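You operate a simulated robot arm through the tools that you are given. There is no shell and no other tool.

You are at the controls of a simulated robot arm. One attempt, no reset.

TASK
Bring rack two to the cross mark.
Fine: run the chain, stop it short, then jog it in.

It is judged by the outcome, as a careful person would: the job done as asked, and still so three seconds after it is handed in. It fails if anything else is knocked over, pushed out of place, dropped, spilled or broken.

THE ROBOT
A 7-joint arm with a two-finger parallel gripper, fixed in place. Base frame: the origin is on the floor under the middle of its stand, x ahead of it, y to its left, z up. Lengths are in mm, angles in rad, forces in N, time in s.
With the tool pointing down near the work surface it reaches from about 100 to 560 mm from the base axis. Its first joint turns from -1.152 to 1.152 rad. Payload 1.57 kg.
The tool frame sits at the grasp point between the pads (the TCP): z along the fingers, y along the line on which they close. The tips reach 30 mm beyond it. Largest opening 110 mm; finger width 24, thickness 12; the body of the gripper, 48 by 112 mm, starts 78 mm behind the TCP.
Orientation is that of the tool frame in the base frame, as a unit quaternion [x, y, z, w]. With the fingers straight down and closing along the base's y, the tool's x points along the base's -x, its y along +y and its z along -z.

THE INTERFACE
- The arm moves only by the tool move_arm. Its argument "commands" is a list of rows, each a list of 7 numbers: the shift along the tool's x, y, z in units of 30 mm (1.0 is 30 mm), then the turn, a rotation vector about the tool's x, y, z in units of 8 degrees (1.0 is 8 degrees), then the closure, from 0 (fully open) to 1 (shut). In form: [[x, y, z, ax, ay, az, claw], ...]. A call has 1 to 20 rows; each row shifts and turns the commanded pose from where the row before left it, along the tool's axes as they then stand. A call with a number of a shift or a turn outside -1 to 1 is refused whole. Each row takes 0.2 s and may step no farther than 50 mm and 0.15 rad from the row before; otherwise, or with a gripper value out of range, the whole call is refused. A pose out of reach is approached as far as the arm can. The call stops where the force on the tool passes 50 N (or 10 N more than at its start, if that is more) or the arm is blocked; 0.2 s more then pass. The fingers move at their own pace (about 108 mm/s each) and stop on an object; they squeeze with about 28 N. The grip force told is the motor's: it shows also when the fingers shut on nothing. Time passes only in rows, and 0.2 s behind the last, so rows that do not move let the fingers close. It gives the time, the measured TCP pose, the force on the tool (base axes), the opening and the grip force at its end, in the units of the frame above (readings bear some noise), with the torque about the TCP (base axes, N m) and any sound that the robot's microphone picked up, and new pictures: "show" is both (left out), scene, wrist or none.
- Cameras (640 x 400 px; columns grow to the right, rows downward): "scene" is fixed at [186.1, -415.4, 1407.5]; the picture's right is [0.51, -0.86, 0.00], its down [-0.47, -0.28, -0.84] and it looks along [0.72, 0.43, -0.54] (base axes); focal length 291 px, centre (320, 200). "wrist" rides on the gripper at [70, 16, -141] in the tool frame; the picture's right is [-0.23, 0.97, 0.00], its down [-0.85, -0.20, -0.48] and it looks along [-0.47, -0.11, 0.88] (tool axes); focal length 222 px, centre (320, 200). There is no depth. A picture from a camera that has moved, and an enlarged one, comes with that camera's place and axes in the base frame and with its lens.
- close_up(camera, box): a new picture of the part [left, top, right, bottom] of that camera's present view, enlarged. The clock stands still meanwhile.
- hand_in(): hands the job in; it is judged then, once.

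Nothing tells you positions but the pictures and the camera data. Unless the task says otherwise, let go and move clear before handing in.

The tools are called after "Emit:" as name(argument=value, ...) on one line, values as JSON. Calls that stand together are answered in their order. move_arm: Moves the arm, as the interface text tells. Its arguments: {"type":"object","properties":{"commands":{"type":"array","items":{"type":"array","items":{"type":"number"}}},"show":{"type":"string","enum":["both","scene","wrist","none"]}},"required":["commands"]} The other tools are called the same way: close_up (camera, box) takes an enlarged picture of a part of a camera's view; hand_in () hands the job in.

At the start:

```text
time: 0.0
ee_pos: [334.6, -178.9, 1260.8]
tcp_rot: [0.0, 1.0, 0.0, 0.0]
force: [0.8, 0.1, -0.5]
wrist_torque: [0.01, -0.05, 0.0]
width: 110.0
grip_force: 0.0
```

scene: 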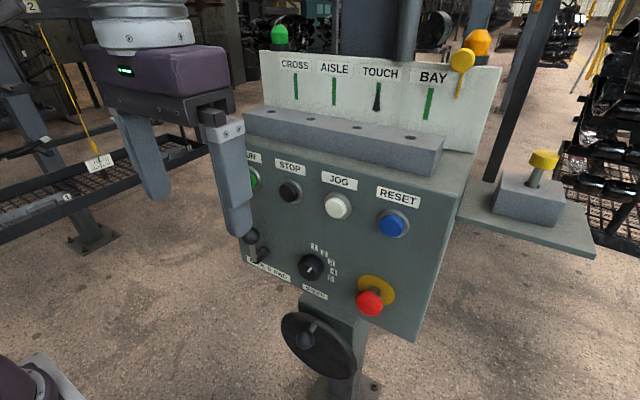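
wrist: 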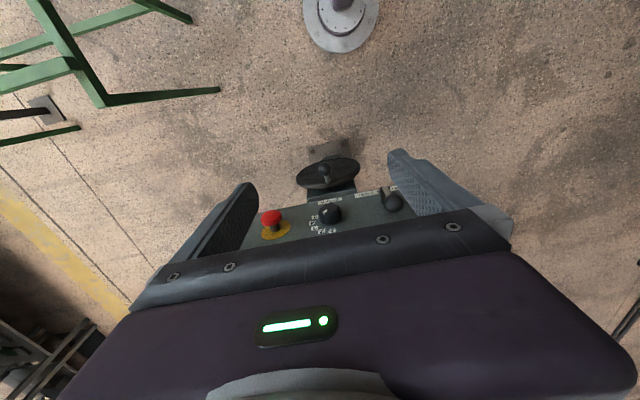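

I see a control panel with RUN/STOP/JOG/RESET buttons, a selector, an e-stop, a lever, a handwheel, and gauges above (CROSS, AISLE, TOUCH, BAY). I'll look at close-ups before moving anything.

Emit:
close_up(camera="scene", box=[220, 130, 460, 320])

Emit:
close_up(camera="scene", box=[240, 10, 600, 230])

Emit:
close_up(camera="scene", box=[0, 0, 280, 250])

Emit:
close_up(camera="wrist", box=[220, 130, 440, 260])

Emit:
close_up(camera="scene", box=[230, 220, 420, 400])

```text
2.11 times, centred on (340, 225) of scene
camera zoom: at [186.1, -415.4, 1407.5], right [0.51, -0.86, 0.0], down [-0.47, -0.28, -0.84], along [0.72, 0.43, -0.54], focal length 612 px, centre (278, 147)
```

zoom: 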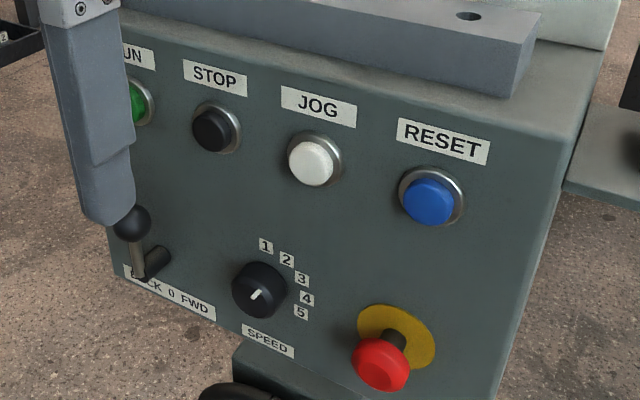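

```text
1.78 times, centred on (420, 120) of scene
camera zoom: at [186.1, -415.4, 1407.5], right [0.51, -0.86, 0.0], down [-0.47, -0.28, -0.84], along [0.72, 0.43, -0.54], focal length 517 px, centre (142, 342)
```

zoom: 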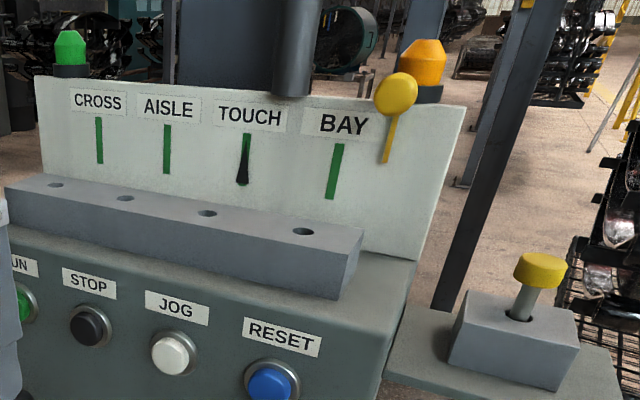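

```text
1.60 times, centred on (140, 125) of scene
camera zoom: at [186.1, -415.4, 1407.5], right [0.51, -0.86, 0.0], down [-0.47, -0.28, -0.84], along [0.72, 0.43, -0.54], focal length 465 px, centre (608, 320)
```

zoom: 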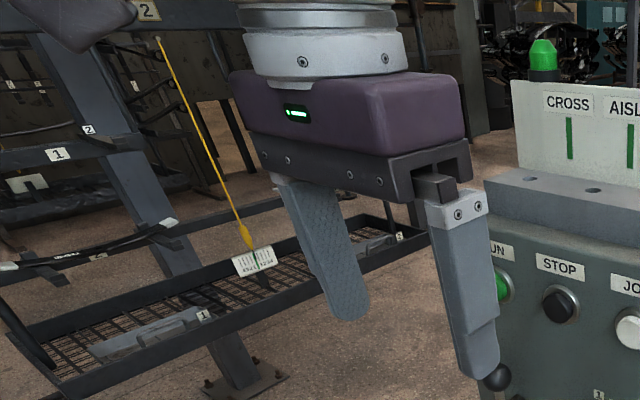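

```text
2.91 times, centred on (330, 195) of wrist
camera zoom: at [265.0, -163.0, 1401.2], right [0.23, 0.97, 0.0], down [0.85, -0.2, 0.48], along [0.47, -0.11, -0.88], focal length 646 px, centre (291, 214)
```

zoom: 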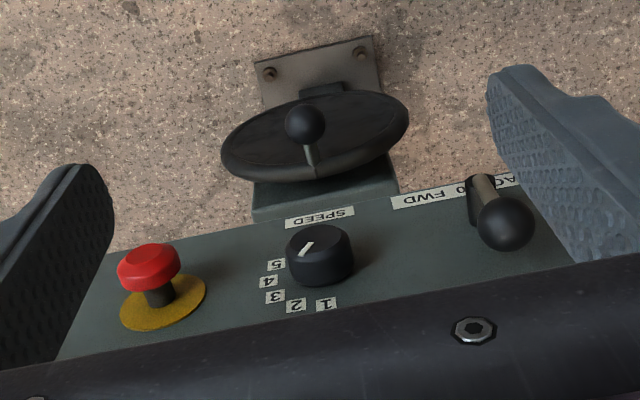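

```text
2.22 times, centred on (325, 310) of scene
camera zoom: at [186.1, -415.4, 1407.5], right [0.51, -0.86, 0.0], down [-0.47, -0.28, -0.84], along [0.72, 0.43, -0.54], focal length 646 px, centre (309, -44)
```

zoom: 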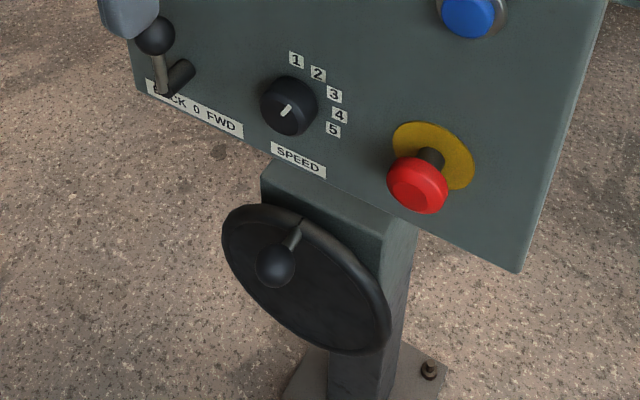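

The panel and rack labels need a closer look, so I'm magnifying the hanging plate, the labels and the yellow parts before I decide anything.

Emit:
close_up(camera="scene", box=[80, 140, 140, 178])

Emit:
close_up(camera="scene", box=[0, 0, 110, 70])

Emit:
close_up(camera="scene", box=[355, 70, 400, 120])

Emit:
close_up(camera="scene", box=[430, 20, 510, 110])

Emit:
close_up(camera="scene", box=[480, 140, 600, 250])

Emit:
close_up(camera="scene", box=[235, 220, 345, 300])

Emit:
close_up(camera="scene", box=[0, 70, 210, 220])

Emit:
close_up(camera="scene", box=[540, 0, 640, 120])

Emit:
close_up(camera="scene", box=[180, 0, 640, 80])

Emit:
close_up(camera="scene", box=[0, 330, 120, 400])

```text
10.53 times, centred on (110, 159) of scene
camera zoom: at [186.1, -415.4, 1407.5], right [0.51, -0.86, 0.0], down [-0.47, -0.28, -0.84], along [0.72, 0.43, -0.54], focal length 3061 px, centre (2530, 632)
```

zoom: 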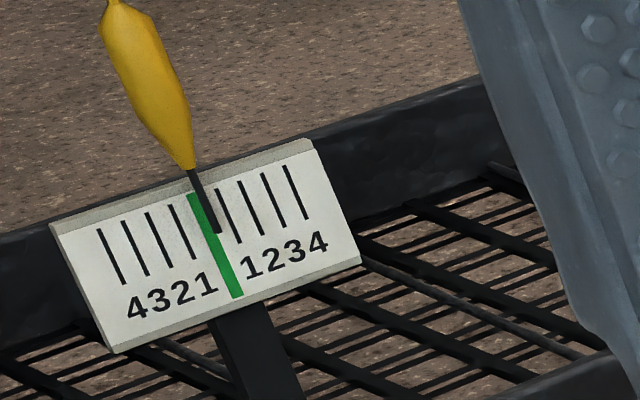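

```text
5.71 times, centred on (55, 35) of scene
camera zoom: at [186.1, -415.4, 1407.5], right [0.51, -0.86, 0.0], down [-0.47, -0.28, -0.84], along [0.72, 0.43, -0.54], focal length 1662 px, centre (1834, 1143)
```

zoom: 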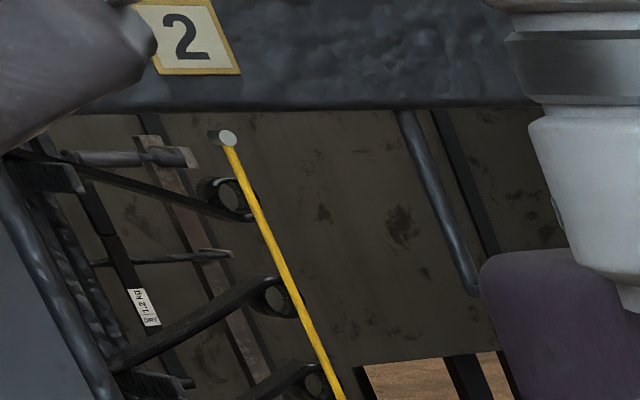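

```text
8.00 times, centred on (378, 95) of scene
camera zoom: at [186.1, -415.4, 1407.5], right [0.51, -0.86, 0.0], down [-0.47, -0.28, -0.84], along [0.72, 0.43, -0.54], focal length 2326 px, centre (-140, 1040)
```

zoom: 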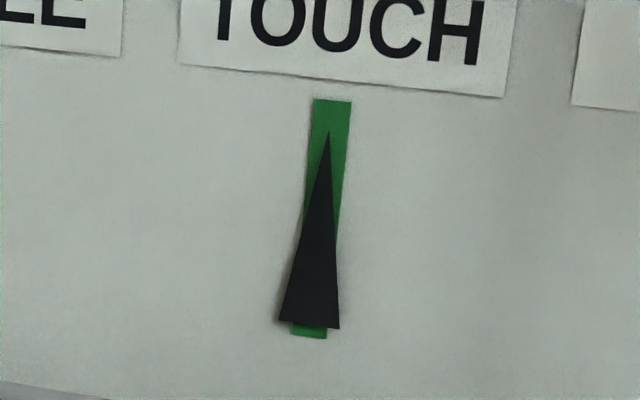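

```text
4.44 times, centred on (470, 65) of scene
camera zoom: at [186.1, -415.4, 1407.5], right [0.51, -0.86, 0.0], down [-0.47, -0.28, -0.84], along [0.72, 0.43, -0.54], focal length 1292 px, centre (-347, 800)
```

zoom: 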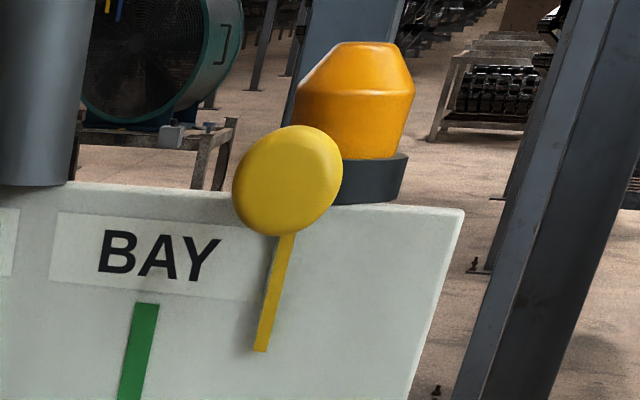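

```text
3.64 times, centred on (540, 195) of scene
camera zoom: at [186.1, -415.4, 1407.5], right [0.51, -0.86, 0.0], down [-0.47, -0.28, -0.84], along [0.72, 0.43, -0.54], focal length 1058 px, centre (-480, 218)
```

zoom: 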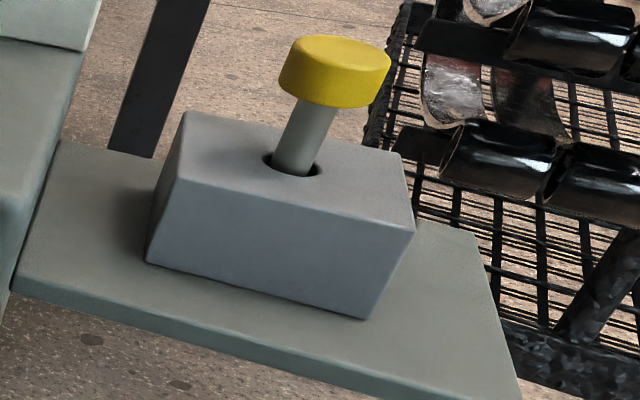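

```text
5.00 times, centred on (290, 260) of scene
camera zoom: at [186.1, -415.4, 1407.5], right [0.51, -0.86, 0.0], down [-0.47, -0.28, -0.84], along [0.72, 0.43, -0.54], focal length 1454 px, centre (470, -100)
```

zoom: 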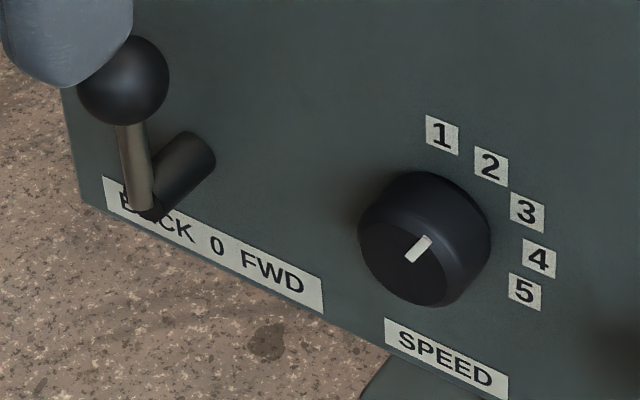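

```text
2.67 times, centred on (105, 145) of scene
camera zoom: at [186.1, -415.4, 1407.5], right [0.51, -0.86, 0.0], down [-0.47, -0.28, -0.84], along [0.72, 0.43, -0.54], focal length 776 px, centre (893, 347)
```

zoom: 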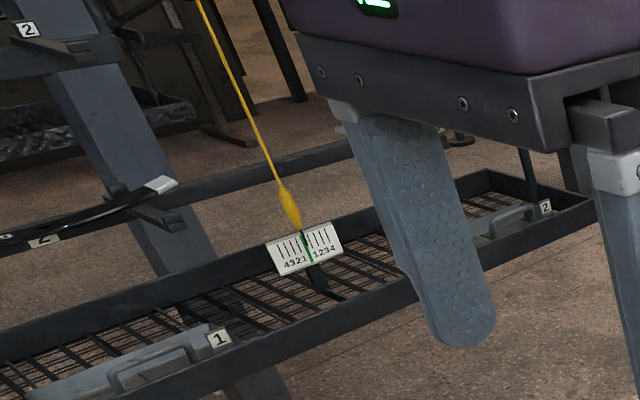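

```text
3.33 times, centred on (590, 60) of scene
camera zoom: at [186.1, -415.4, 1407.5], right [0.51, -0.86, 0.0], down [-0.47, -0.28, -0.84], along [0.72, 0.43, -0.54], focal length 969 px, centre (-580, 667)
```

zoom: 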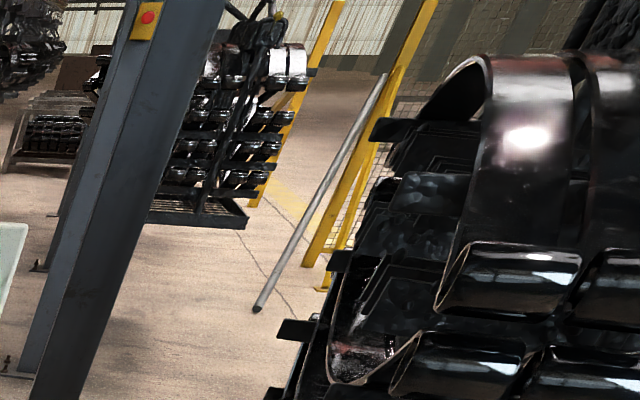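

```text
1.39 times, centred on (410, 40) of scene
camera zoom: at [186.1, -415.4, 1407.5], right [0.51, -0.86, 0.0], down [-0.47, -0.28, -0.84], along [0.72, 0.43, -0.54], focal length 405 px, centre (195, 423)
```

zoom: 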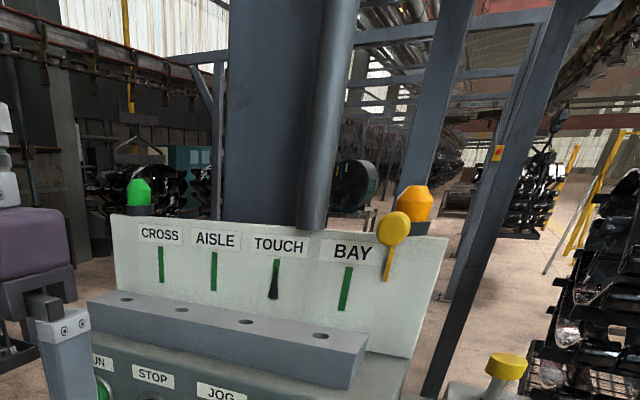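

```text
5.33 times, centred on (60, 365) of scene
camera zoom: at [186.1, -415.4, 1407.5], right [0.51, -0.86, 0.0], down [-0.47, -0.28, -0.84], along [0.72, 0.43, -0.54], focal length 1551 px, centre (1707, -680)
```

zoom: 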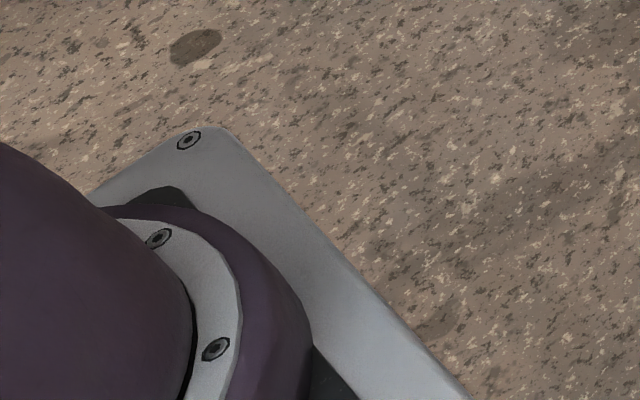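

Triangulating from both cameras, the panel face is vertical at about x=527. The buttons sit at z≈1160 with y≈-75 (RUN), -161 (STOP), -250 (JOG) and -337 (RESET), and the lever ball is near (490, -78, 1047). I'm checking the knob, the lamps and the overhead area before moving.

Emit:
close_up(camera="scene", box=[295, 238, 345, 290])

Emit:
close_up(camera="wrist", box=[300, 185, 360, 240])

Emit:
close_up(camera="scene", box=[255, 15, 335, 110])

Emit:
close_up(camera="scene", box=[340, 265, 410, 325])

Emit:
close_up(camera="wrist", box=[0, 0, 320, 200])

Emit:
close_up(camera="wrist", box=[370, 170, 430, 220])

```text
7.69 times, centred on (320, 264) of scene
camera zoom: at [186.1, -415.4, 1407.5], right [0.51, -0.86, 0.0], down [-0.47, -0.28, -0.84], along [0.72, 0.43, -0.54], focal length 2237 px, centre (320, -292)
```

zoom: 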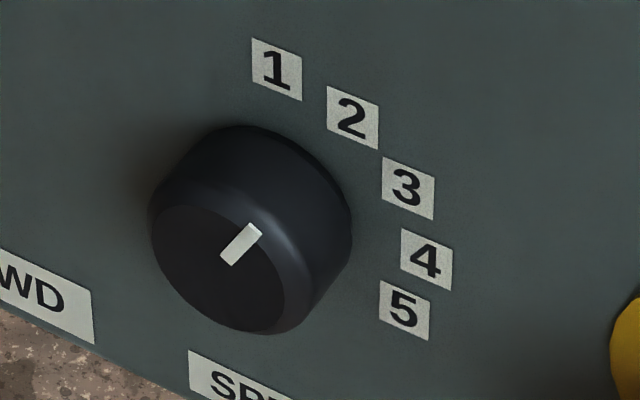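

```text
7.27 times, centred on (330, 212) of wrist
camera zoom: at [265.0, -163.0, 1401.2], right [0.23, 0.97, 0.0], down [0.85, -0.2, 0.48], along [0.47, -0.11, -0.88], focal length 1615 px, centre (247, 109)
```

zoom: 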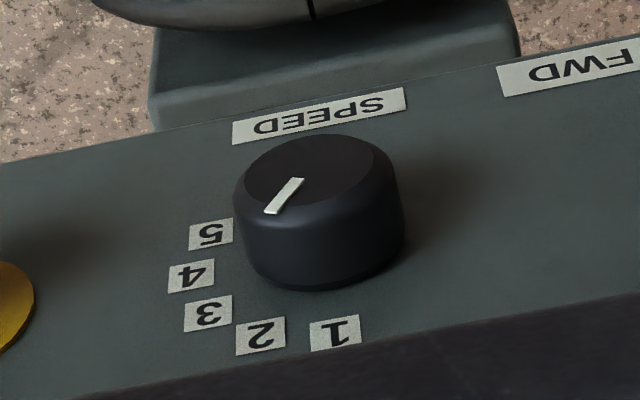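

```text
4.21 times, centred on (295, 62) of scene
camera zoom: at [186.1, -415.4, 1407.5], right [0.51, -0.86, 0.0], down [-0.47, -0.28, -0.84], along [0.72, 0.43, -0.54], focal length 1224 px, centre (425, 779)
```

zoom: 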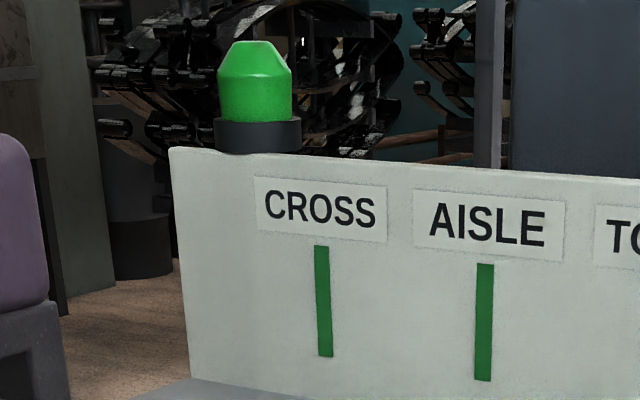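

```text
6.67 times, centred on (375, 295) of scene
camera zoom: at [186.1, -415.4, 1407.5], right [0.51, -0.86, 0.0], down [-0.47, -0.28, -0.84], along [0.72, 0.43, -0.54], focal length 1939 px, centre (-47, -433)
```

zoom: 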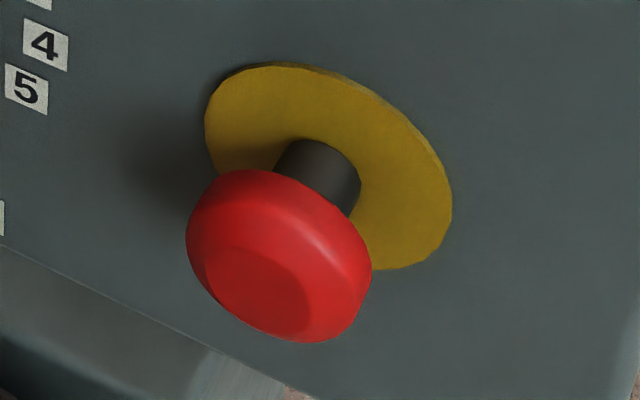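

```text
2.00 times, centred on (160, 100) of wrist
camera zoom: at [265.0, -163.0, 1401.2], right [0.23, 0.97, 0.0], down [0.85, -0.2, 0.48], along [0.47, -0.11, -0.88], focal length 444 px, centre (640, 400)
```

zoom: 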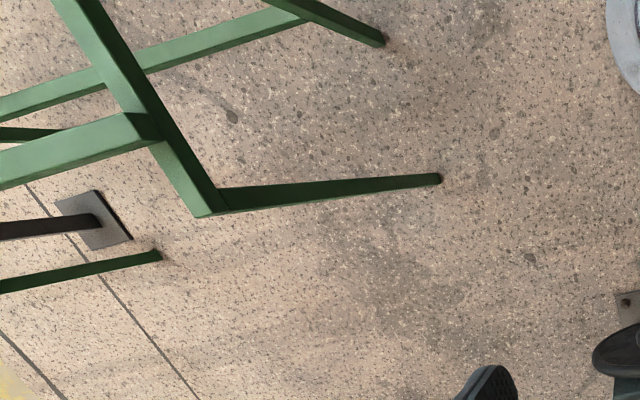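

```text
8.00 times, centred on (400, 195) of wrist
camera zoom: at [265.0, -163.0, 1401.2], right [0.23, 0.97, 0.0], down [0.85, -0.2, 0.48], along [0.47, -0.11, -0.88], focal length 1777 px, centre (-320, 240)
```

zoom: 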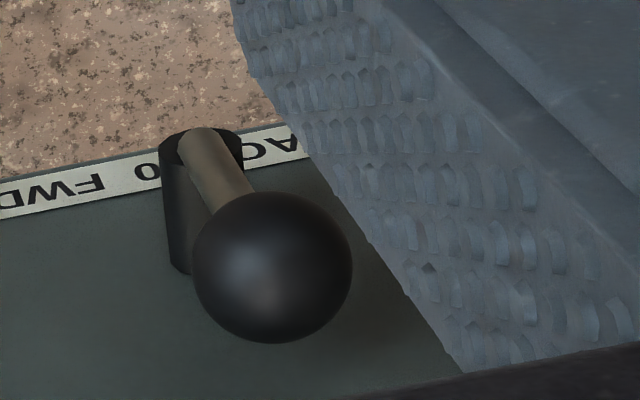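

The lever is upright at 0, the speed knob is on 2, and the e-stop looks to be out. I'll move a little forward, shut the fingers and tilt the tool up towards horizontal so it can press the vertical panel.

Emit:
move_arm(commands=[[-1, 0, 0, 0, 0, 0, 1], [-1, 0, 0, 0, 0, 0, 1], [0, 0, 0, 0, -1, 0, 1], [0, 0, 0, 0, -1, 0, 1], [0, 0, 0, 0, -1, 0, 1], [0, 0, 0, 0, -1, 0, 1], [0, 0, 0, 0, -1, 0, 1]])

```text
time: 1.6
ee_pos: [394.7, -179.7, 1260.4]
tcp_rot: [0.0, 0.939, 0.001, 0.343]
force: [-0.5, -0.7, 0.5]
wrist_torque: [0.0, -0.02, 0.01]
width: 0.0
grip_force: 22.0
camera wrist: at [250.0, -163.0, 1323.3], right [0.17, 0.97, 0.15], down [0.35, -0.2, 0.92], along [0.92, -0.11, -0.37], focal length 222 px, centre (320, 200)
```

scene: 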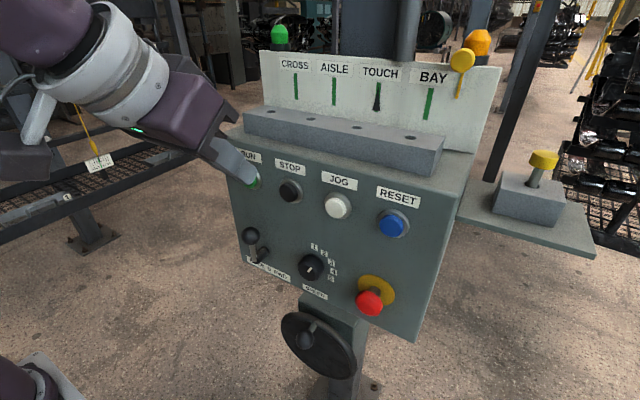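
wrist: 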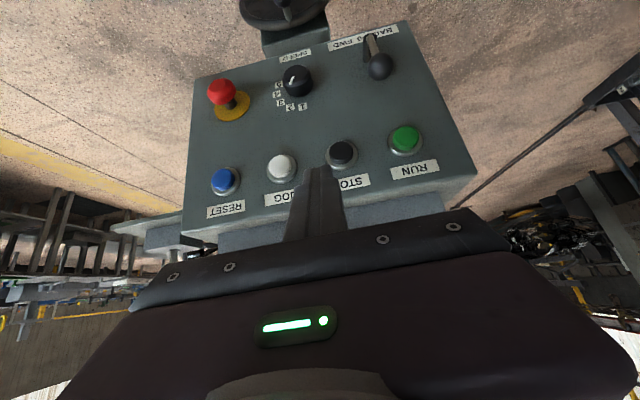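

The tool is tilted 40° and the whole panel is visible from the wrist. I'll finish the tilt to horizontal while staying clear, and take a close wrist look.

Emit:
close_up(camera="wrist", box=[180, 10, 480, 240])

Emit:
move_arm(commands=[[0, 0, 0, 0, -1, 0, 1], [0, 0, 0, 0, -1, 0, 1], [0, 0, 0, 0, -1, 0, 1], [0, 0, 0, 0, -1, 0, 1], [0, 0, 0, 0, -1, 0, 1], [0, 0, 0, 0, -1, 0, 1], [0, 0, 0, 0, -0.25, 0, 1]])

```text
1.74 times, centred on (330, 125) of wrist
camera zoom: at [250.0, -163.0, 1323.3], right [0.17, 0.97, 0.15], down [0.35, -0.2, 0.92], along [0.92, -0.11, -0.37], focal length 386 px, centre (303, 330)
```

zoom: 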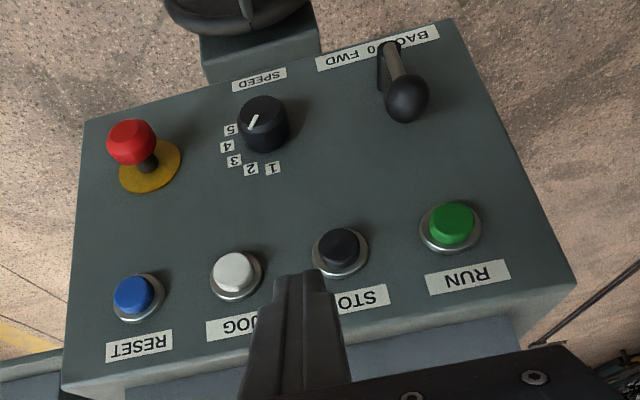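

```text
time: 3.2
ee_pos: [393.9, -177.6, 1260.3]
tcp_rot: [0.0, 0.706, -0.001, 0.708]
force: [0.0, 0.3, 0.1]
wrist_torque: [0.0, 0.0, 0.0]
width: 0.3
grip_force: 20.7
camera wrist: at [253.6, -162.7, 1190.0], right [0.0, 0.97, 0.23], down [-0.48, -0.2, 0.85], along [0.88, -0.11, 0.47], focal length 222 px, centre (320, 200)
```

scene: 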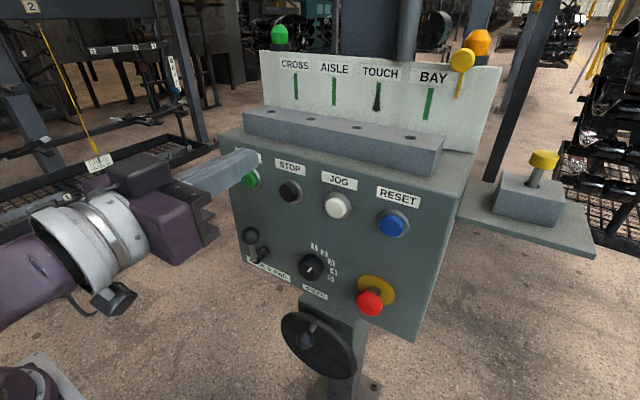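
wrist: 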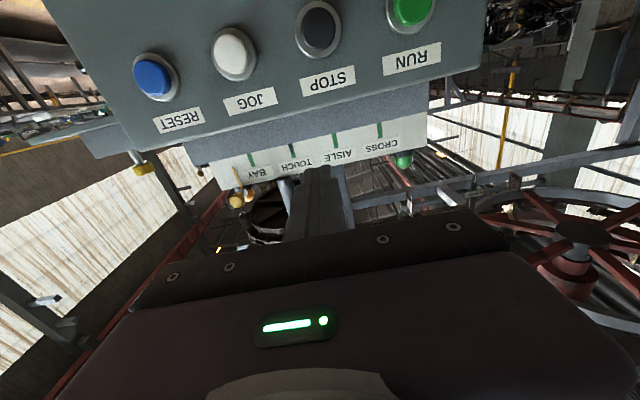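

The tool is now horizontal and pointing at the panel. I'll bring the fingers, partly open, in line with the lever ball at about (490, -78, 1047), stopping short of it.

Emit:
close_up(camera="wrist", box=[40, 0, 480, 210])

Emit:
move_arm(commands=[[1, 0.47, 0, 0, 0, 0, 0.45], [1, 0.47, 0, 0, 0, 0, 0.45], [1, 0.47, 0, 0, 0, 0, 0.45], [1, 0.47, 0, 0, 0, 0, 0.45], [1, 0.47, 0, 0, 0, 0, 0.45], [1, 0.47, 0, 0, 0, 0, 0.45], [1, 0.47, 0, 0, 0, 0, 0.45]])

```text
1.45 times, centred on (260, 105) of wrist
camera zoom: at [253.6, -162.7, 1190.0], right [0.0, 0.97, 0.23], down [-0.48, -0.2, 0.85], along [0.88, -0.11, 0.47], focal length 323 px, centre (407, 338)
```

zoom: 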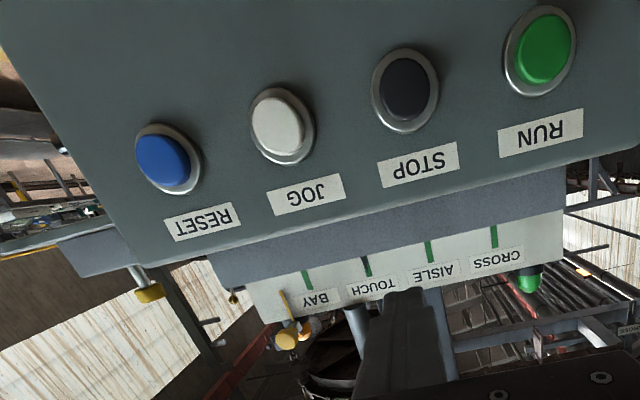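

```text
time: 4.8
ee_pos: [368.6, -179.2, 1176.0]
tcp_rot: [-0.001, 0.708, 0.002, 0.706]
force: [-0.3, -0.7, 0.2]
wrist_torque: [0.01, -0.01, -0.02]
width: 60.7
grip_force: 0.1
out of reach, approached as far as the arm can: row 2, 3, 4, 5, 6, 7
camera wrist: at [227.9, -163.5, 1106.0], right [0.0, 0.97, 0.23], down [-0.48, -0.2, 0.86], along [0.88, -0.11, 0.46], focal length 222 px, centre (320, 200)
```

scene: 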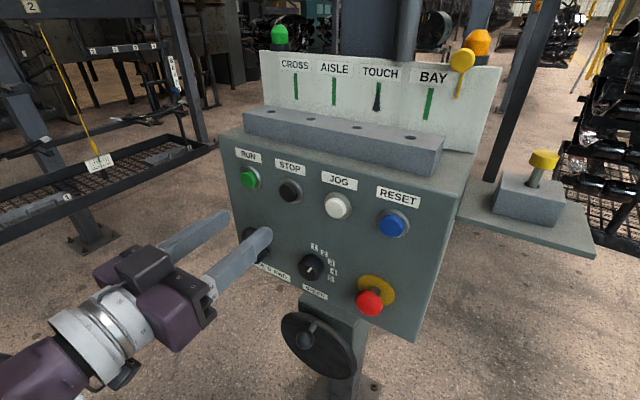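
wrist: 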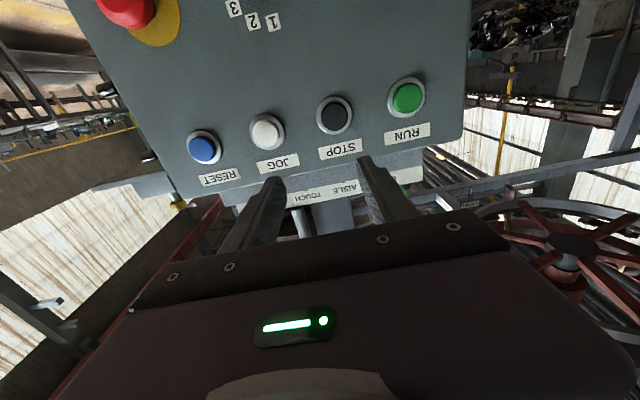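

The pose ran out of reach because the arm is folded too close to its base at x≈370. I'll move forward in x and check where the commanded pose now stands.

Emit:
move_arm(commands=[[0, 0, 0.8, 0, 0, 0, 0.45]])

```text
time: 5.2
ee_pos: [390.7, -182.5, 1183.0]
tcp_rot: [0.0, 0.708, 0.0, 0.707]
force: [0.0, 0.7, -0.4]
wrist_torque: [0.0, -0.01, 0.02]
width: 60.5
grip_force: 0.0
out of reach, approached as far as the arm can: row 1
camera wrist: at [249.5, -166.0, 1112.5], right [0.0, 0.97, 0.23], down [-0.48, -0.2, 0.86], along [0.88, -0.11, 0.46], focal length 222 px, centre (320, 200)
```

scene: 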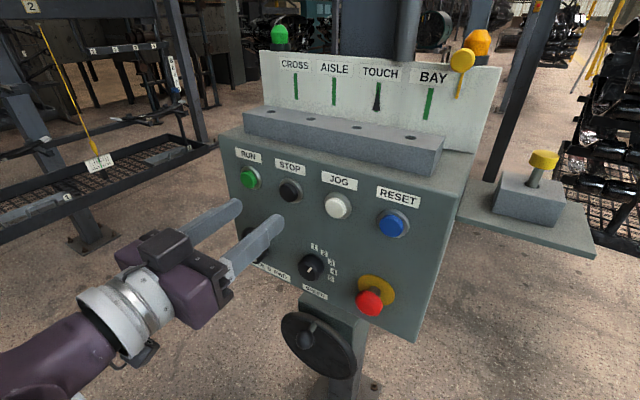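
wrist: 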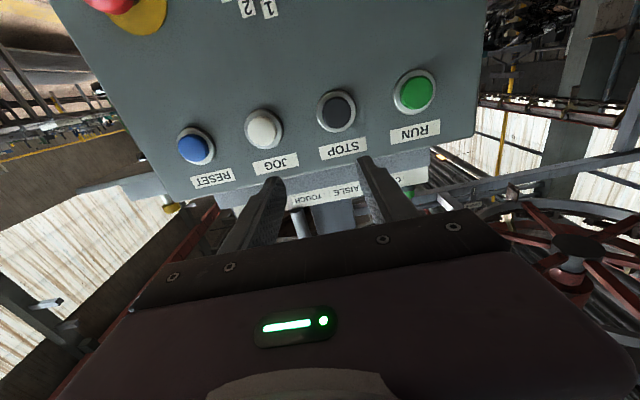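

It still reports out of reach, so the commanded pose is probably ahead of the arm. I'll back it up to where the arm can follow and re-read the pose before going further.

Emit:
move_arm(commands=[[-1, -0.5, 0, 0, 0, 0, 0.45], [-1, -0.5, 0, 0, 0, 0, 0.45], [-1, -0.5, 0, 0, 0, 0, 0.45]], show="none")

```text
time: 6.0
ee_pos: [389.7, -228.1, 1274.6]
tcp_rot: [0.001, 0.707, 0.0, 0.707]
force: [0.1, -0.4, 0.4]
wrist_torque: [0.0, 0.02, 0.03]
width: 60.2
grip_force: 0.0
```

The commanded pose clamps to what the arm reaches, so I can plan from the actual position. I'll go forward at this height first, then descend in stages with clearance from the buttons.

Emit:
move_arm(commands=[[0, 0.7, 0.9, 0, 0, 0, 0.45], [0, 0.7, 0.9, 0, 0, 0, 0.45], [1, 0.7, 0, 0, 0, 0, 0.45], [1, 0.7, 0, 0, 0, 0, 0.45], [1, 0.7, 0, 0, 0, 0, 0.45]])

```text
time: 7.2
ee_pos: [437.4, -144.0, 1217.4]
tcp_rot: [0.0, 0.707, 0.0, 0.707]
force: [0.4, -0.4, 0.4]
wrist_torque: [0.02, -0.01, -0.04]
width: 60.6
grip_force: 0.1
out of reach, approached as far as the arm can: row 4, 5
camera wrist: at [296.2, -128.0, 1147.8], right [0.0, 0.97, 0.23], down [-0.48, -0.2, 0.86], along [0.88, -0.11, 0.46], focal length 222 px, centre (320, 200)
```

scene: 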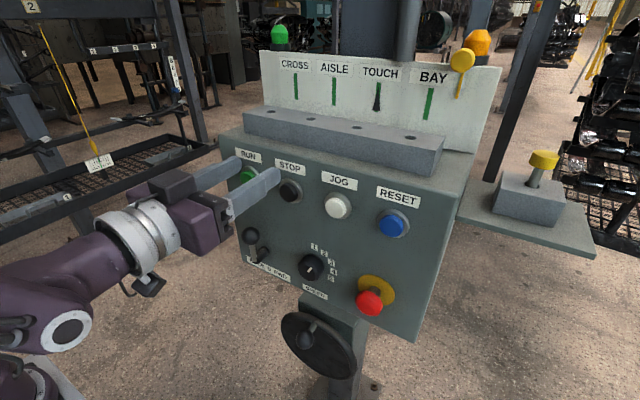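
wrist: 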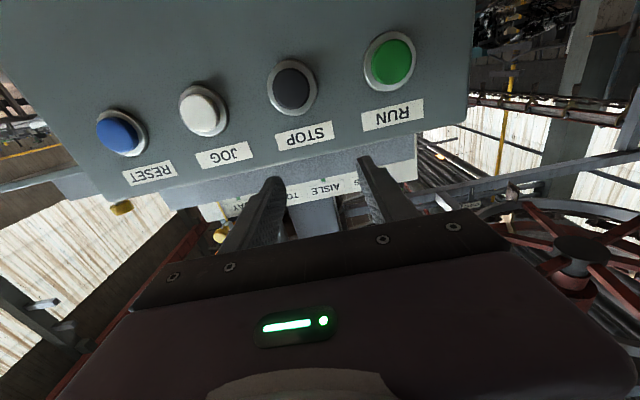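

A fully horizontal tool runs out of reach as it goes lower. I'll drop the tilt back to 45° down-forward, which still lets the fingertips push in +x and should reach lower.

Emit:
move_arm(commands=[[0, 0, 0, 0, 1, 0, 0.45], [0, 0, 0, 0, 1, 0, 0.45], [0, 0, 0, 0, 1, 0, 0.45], [0, 0, 0, 0, 1, 0, 0.45], [0, 0, 0, 0, 1, 0, 0.45], [0, 0, 0, 0, 0.625, 0, 0.45], [0.7, 0.5, 0.7, 0, 0, 0, 0.45], [0.7, 0.5, 0.7, 0, 0, 0, 0.45], [0.7, 0.5, 0.7, 0, 0, 0, 0.45]])

```text
time: 9.2
ee_pos: [436.9, -98.3, 1126.2]
tcp_rot: [0.001, 0.924, -0.001, 0.383]
force: [-0.1, 0.1, 0.5]
wrist_torque: [-0.03, 0.0, 0.03]
width: 60.4
grip_force: 0.1
camera wrist: at [288.1, -82.4, 1177.4], right [0.16, 0.97, 0.16], down [0.27, -0.2, 0.94], along [0.95, -0.11, -0.29], focal length 222 px, centre (320, 200)
```

scene: 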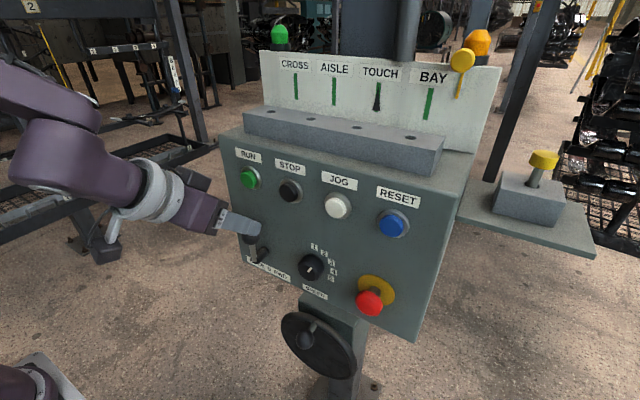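
wrist: 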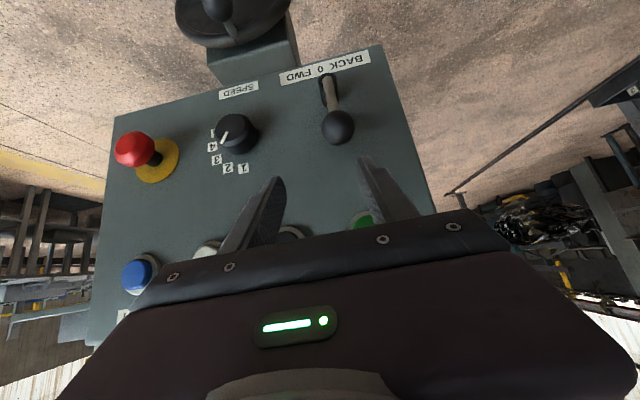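

45° works. The lever ball is at about (490, -77, 1044), so I'll drop to its height, line up in y and move forward so the open fingers straddle it.

Emit:
move_arm(commands=[[0.85, 0.35, 0.85, 0, 0, 0, 0.45], [0.85, 0.35, 0.85, 0, 0, 0, 0.45], [-0.5, 0, 0.5, 0, 0, 0, 0.45]])

Emit:
close_up(camera="wrist", box=[220, 60, 460, 220])

Emit:
close_up(camera="scene", box=[180, 190, 320, 300])

```text
time: 10.0
ee_pos: [458.2, -77.1, 1054.9]
tcp_rot: [0.0, 0.924, 0.001, 0.383]
force: [0.5, 0.4, 0.2]
wrist_torque: [0.03, -0.01, 0.01]
width: 60.8
grip_force: 0.1
camera wrist: at [309.6, -61.8, 1104.9], right [0.16, 0.97, 0.16], down [0.27, -0.2, 0.94], along [0.95, -0.11, -0.29], focal length 222 px, centre (320, 200)
```

scene: 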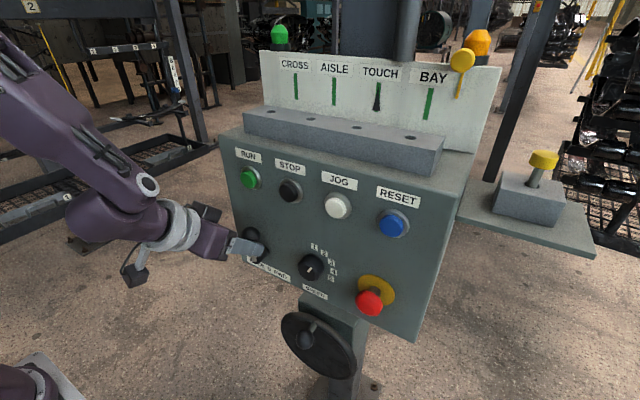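
wrist: 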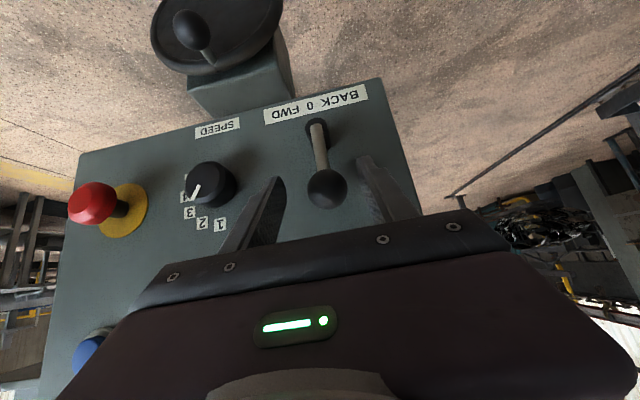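

```text
2.50 times, centred on (340, 140) of wrist
camera zoom: at [309.6, -61.8, 1104.9], right [0.16, 0.97, 0.16], down [0.27, -0.2, 0.94], along [0.95, -0.11, -0.29], focal length 555 px, centre (270, 350)
```

zoom: 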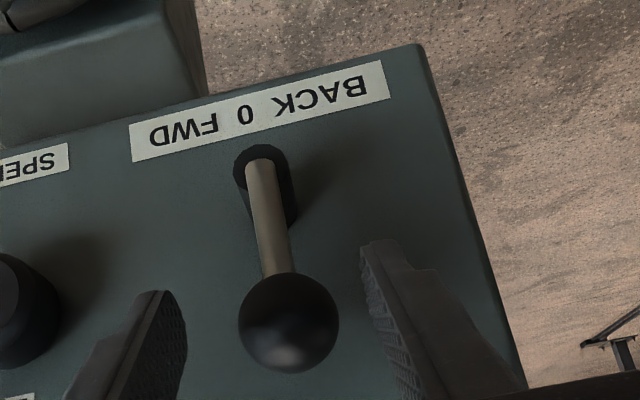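

```text
3.64 times, centred on (250, 245) of scene
camera zoom: at [186.0, -415.4, 1407.5], right [0.51, -0.86, 0.0], down [-0.47, -0.28, -0.84], along [0.72, 0.43, -0.54], focal length 1058 px, centre (574, 36)
```

zoom: 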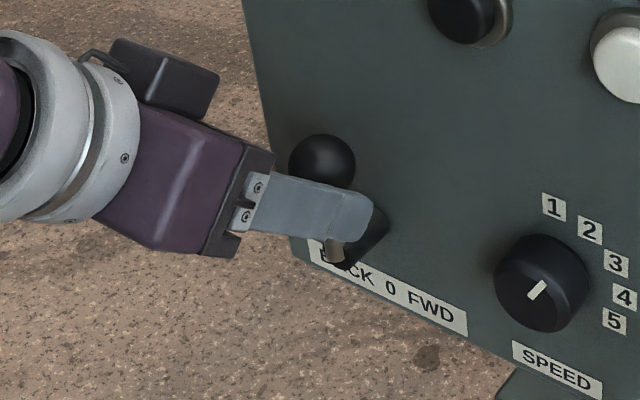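

The ball sits between the open fingers. I'll go forward about 22 mm so they straddle it fully, then push gently towards BACK (+y), which is the side CROSS is on, and check how the lever settles.

Emit:
move_arm(commands=[[-0.4, 0, 0.63, 0, 0, 0, 0.45], [0, 0.5, 0, 0, 0, 0, 0.45], [0, 0.4, 0, 0, 0, 0, 0.45], [0, 0.4, 0, 0, 0, 0, 0.45]])

Emit:
close_up(camera="wrist", box=[220, 60, 460, 220])

```text
time: 11.0
ee_pos: [480.6, -38.6, 1052.1]
tcp_rot: [0.001, 0.924, 0.0, 0.383]
force: [-0.1, -1.3, 0.0]
wrist_torque: [0.01, -0.01, -0.02]
width: 60.9
grip_force: 0.7
camera wrist: at [331.1, -22.5, 1102.0], right [0.16, 0.97, 0.16], down [0.27, -0.2, 0.94], along [0.95, -0.11, -0.29], focal length 222 px, centre (320, 200)
```

scene: 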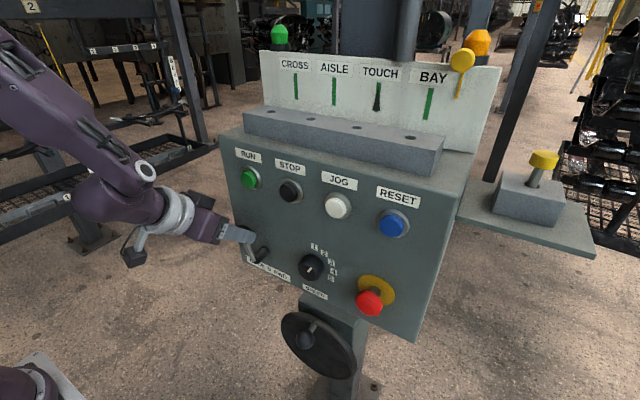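
wrist: 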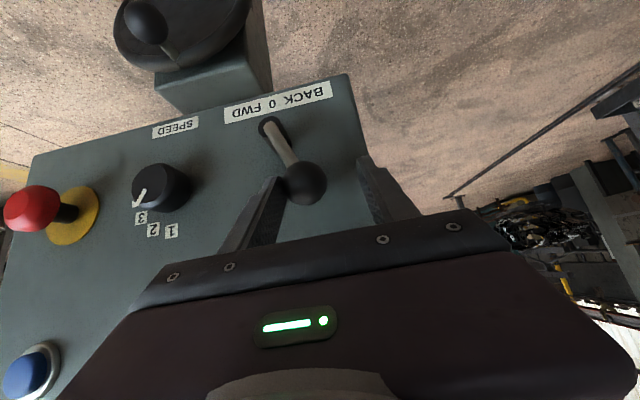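

```text
2.50 times, centred on (340, 140) of wrist
camera zoom: at [331.1, -22.5, 1102.0], right [0.16, 0.97, 0.16], down [0.27, -0.2, 0.94], along [0.95, -0.11, -0.29], focal length 555 px, centre (270, 350)
```

zoom: 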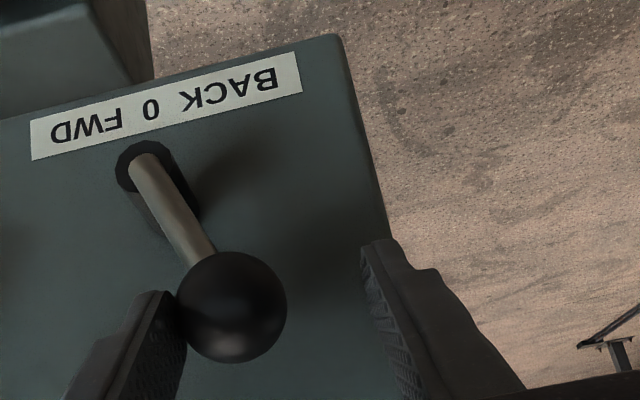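

The lever is swinging towards BACK with very little force and is at about 24°. I'll keep pushing in small steps, watching the force for its stop.

Emit:
move_arm(commands=[[0, 0.25, 0, 0, 0, 0, 0.45]], show="none")

Emit:
move_arm(commands=[[0, 0.2, 0, 0, 0, 0, 0.45]], show="none")

Emit:
close_up(camera="wrist", box=[220, 60, 460, 220])

```text
time: 11.4
ee_pos: [480.1, -31.4, 1052.2]
tcp_rot: [-0.001, 0.924, 0.0, 0.383]
force: [0.4, 0.3, 0.1]
wrist_torque: [0.04, 0.0, -0.01]
width: 60.2
grip_force: 0.1
```

```text
time: 11.8
ee_pos: [480.0, -24.9, 1051.7]
tcp_rot: [0.0, 0.924, 0.0, 0.383]
force: [0.3, 0.7, 0.4]
wrist_torque: [-0.02, -0.02, 0.02]
width: 61.0
grip_force: 0.1
```

```text
2.50 times, centred on (340, 140) of wrist
camera zoom: at [331.2, -9.0, 1101.8], right [0.16, 0.97, 0.16], down [0.27, -0.2, 0.94], along [0.95, -0.11, -0.29], focal length 555 px, centre (270, 350)
```

zoom: 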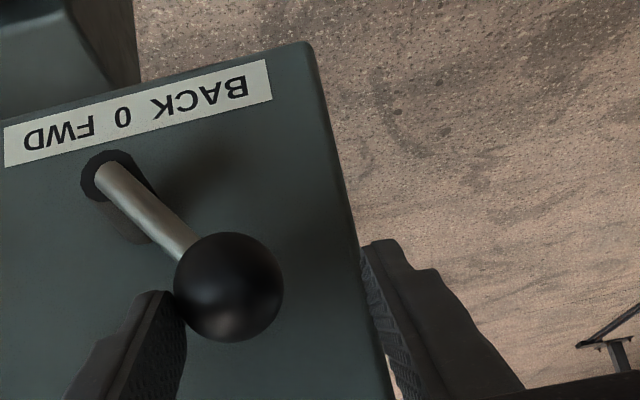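

The force fell to zero at about 39°, so the lever may have snapped into its detent. One more small nudge will tell whether it has reached a stop.

Emit:
move_arm(commands=[[0, 0.15, 0, 0, 0, 0, 0.45], [0, 0.1, 0, 0, 0, 0, 0.45]], show="none")

Emit:
close_up(camera="wrist", box=[220, 60, 460, 220])

```text
time: 12.4
ee_pos: [480.8, -18.6, 1051.8]
tcp_rot: [0.002, 0.924, -0.001, 0.382]
force: [-1.0, -15.2, 3.4]
wrist_torque: [-0.4, 0.18, -0.25]
width: 73.2
grip_force: 7.4
```

```text
2.50 times, centred on (340, 140) of wrist
camera zoom: at [331.3, -1.9, 1101.9], right [0.16, 0.97, 0.16], down [0.27, -0.2, 0.94], along [0.95, -0.11, -0.29], focal length 555 px, centre (270, 350)
```

zoom: 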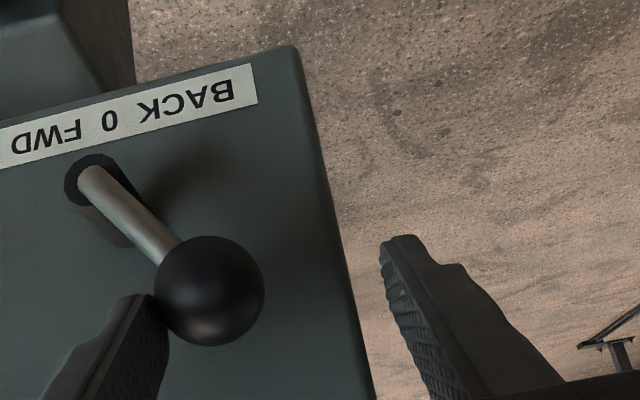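

The lever is against its BACK stop, with 15 N of resistance. I'll re-centre around the ball, back out, close the fingers and move in front of the JOG button at about y=-247, z≈1155.

Emit:
move_arm(commands=[[0, -0.55, 0, 0, 0, 0, 0.45], [0.7, 0, -0.7, 0, 0, 0, 0.45], [0.7, 0, -0.7, 0, 0, 0, 0.45], [-0.39, -1, -0.39, 0, 0, 0, 1], [-0.39, -1, -0.39, 0, 0, 0, 1], [-0.39, -1, -0.39, 0, 0, 0, 1], [-0.39, -1, -0.39, 0, 0, 0, 1], [-0.39, -1, -0.39, 0, 0, 0, 1], [-0.39, -1, -0.39, 0, 0, 0, 1], [-0.39, -1, -0.39, 0, 0, 0, 1]])

Emit:
close_up(camera="scene", box=[220, 130, 460, 320])

Emit:
close_up(camera="scene", box=[250, 40, 510, 160])

```text
time: 14.6
ee_pos: [446.7, -243.3, 1166.5]
tcp_rot: [0.0, 0.924, 0.0, 0.382]
force: [0.6, -0.6, -0.4]
wrist_torque: [0.03, 0.0, 0.01]
width: 0.1
grip_force: 21.1
out of reach, approached as far as the arm can: row 3
camera wrist: at [297.7, -226.9, 1217.0], right [0.16, 0.97, 0.16], down [0.27, -0.2, 0.94], along [0.95, -0.11, -0.29], focal length 222 px, centre (320, 200)
```

scene: 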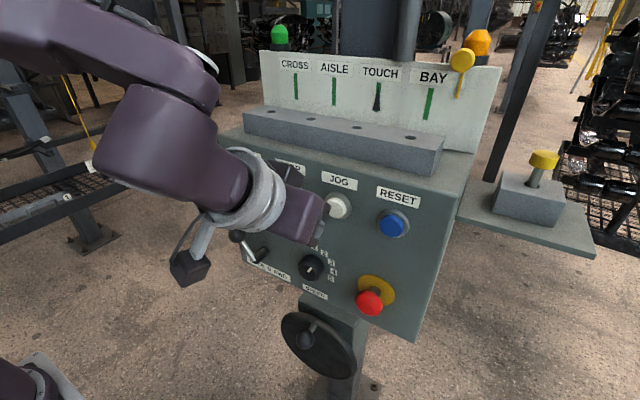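
wrist: 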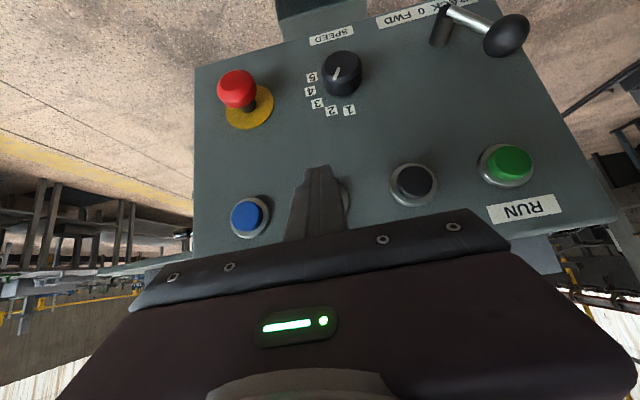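

```text
2.11 times, centred on (340, 225) of scene
camera zoom: at [186.0, -415.4, 1407.5], right [0.51, -0.86, 0.0], down [-0.47, -0.28, -0.84], along [0.72, 0.43, -0.54], focal length 612 px, centre (278, 147)
```

zoom: 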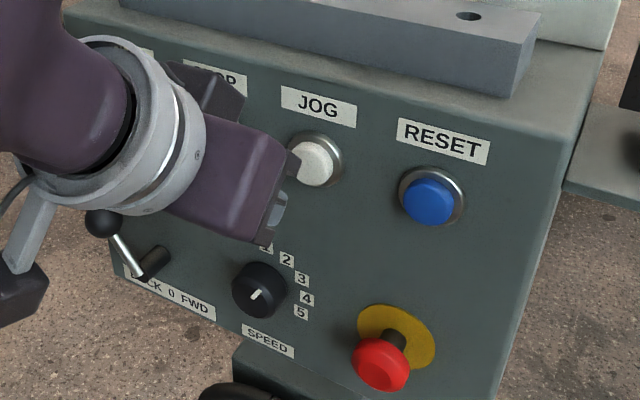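

```text
2.46 times, centred on (380, 100) of scene
camera zoom: at [186.0, -415.4, 1407.5], right [0.51, -0.86, 0.0], down [-0.47, -0.28, -0.84], along [0.72, 0.43, -0.54], focal length 716 px, centre (172, 446)
```

zoom: 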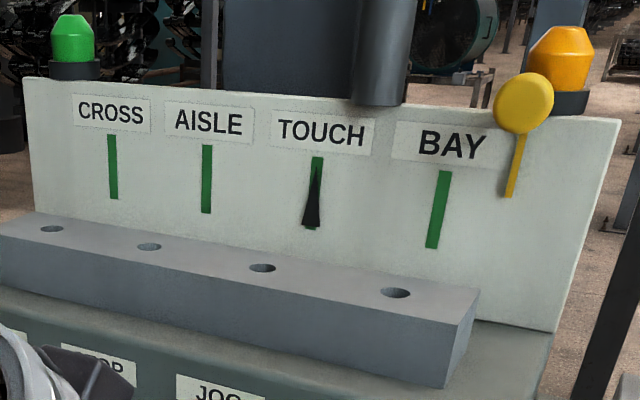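

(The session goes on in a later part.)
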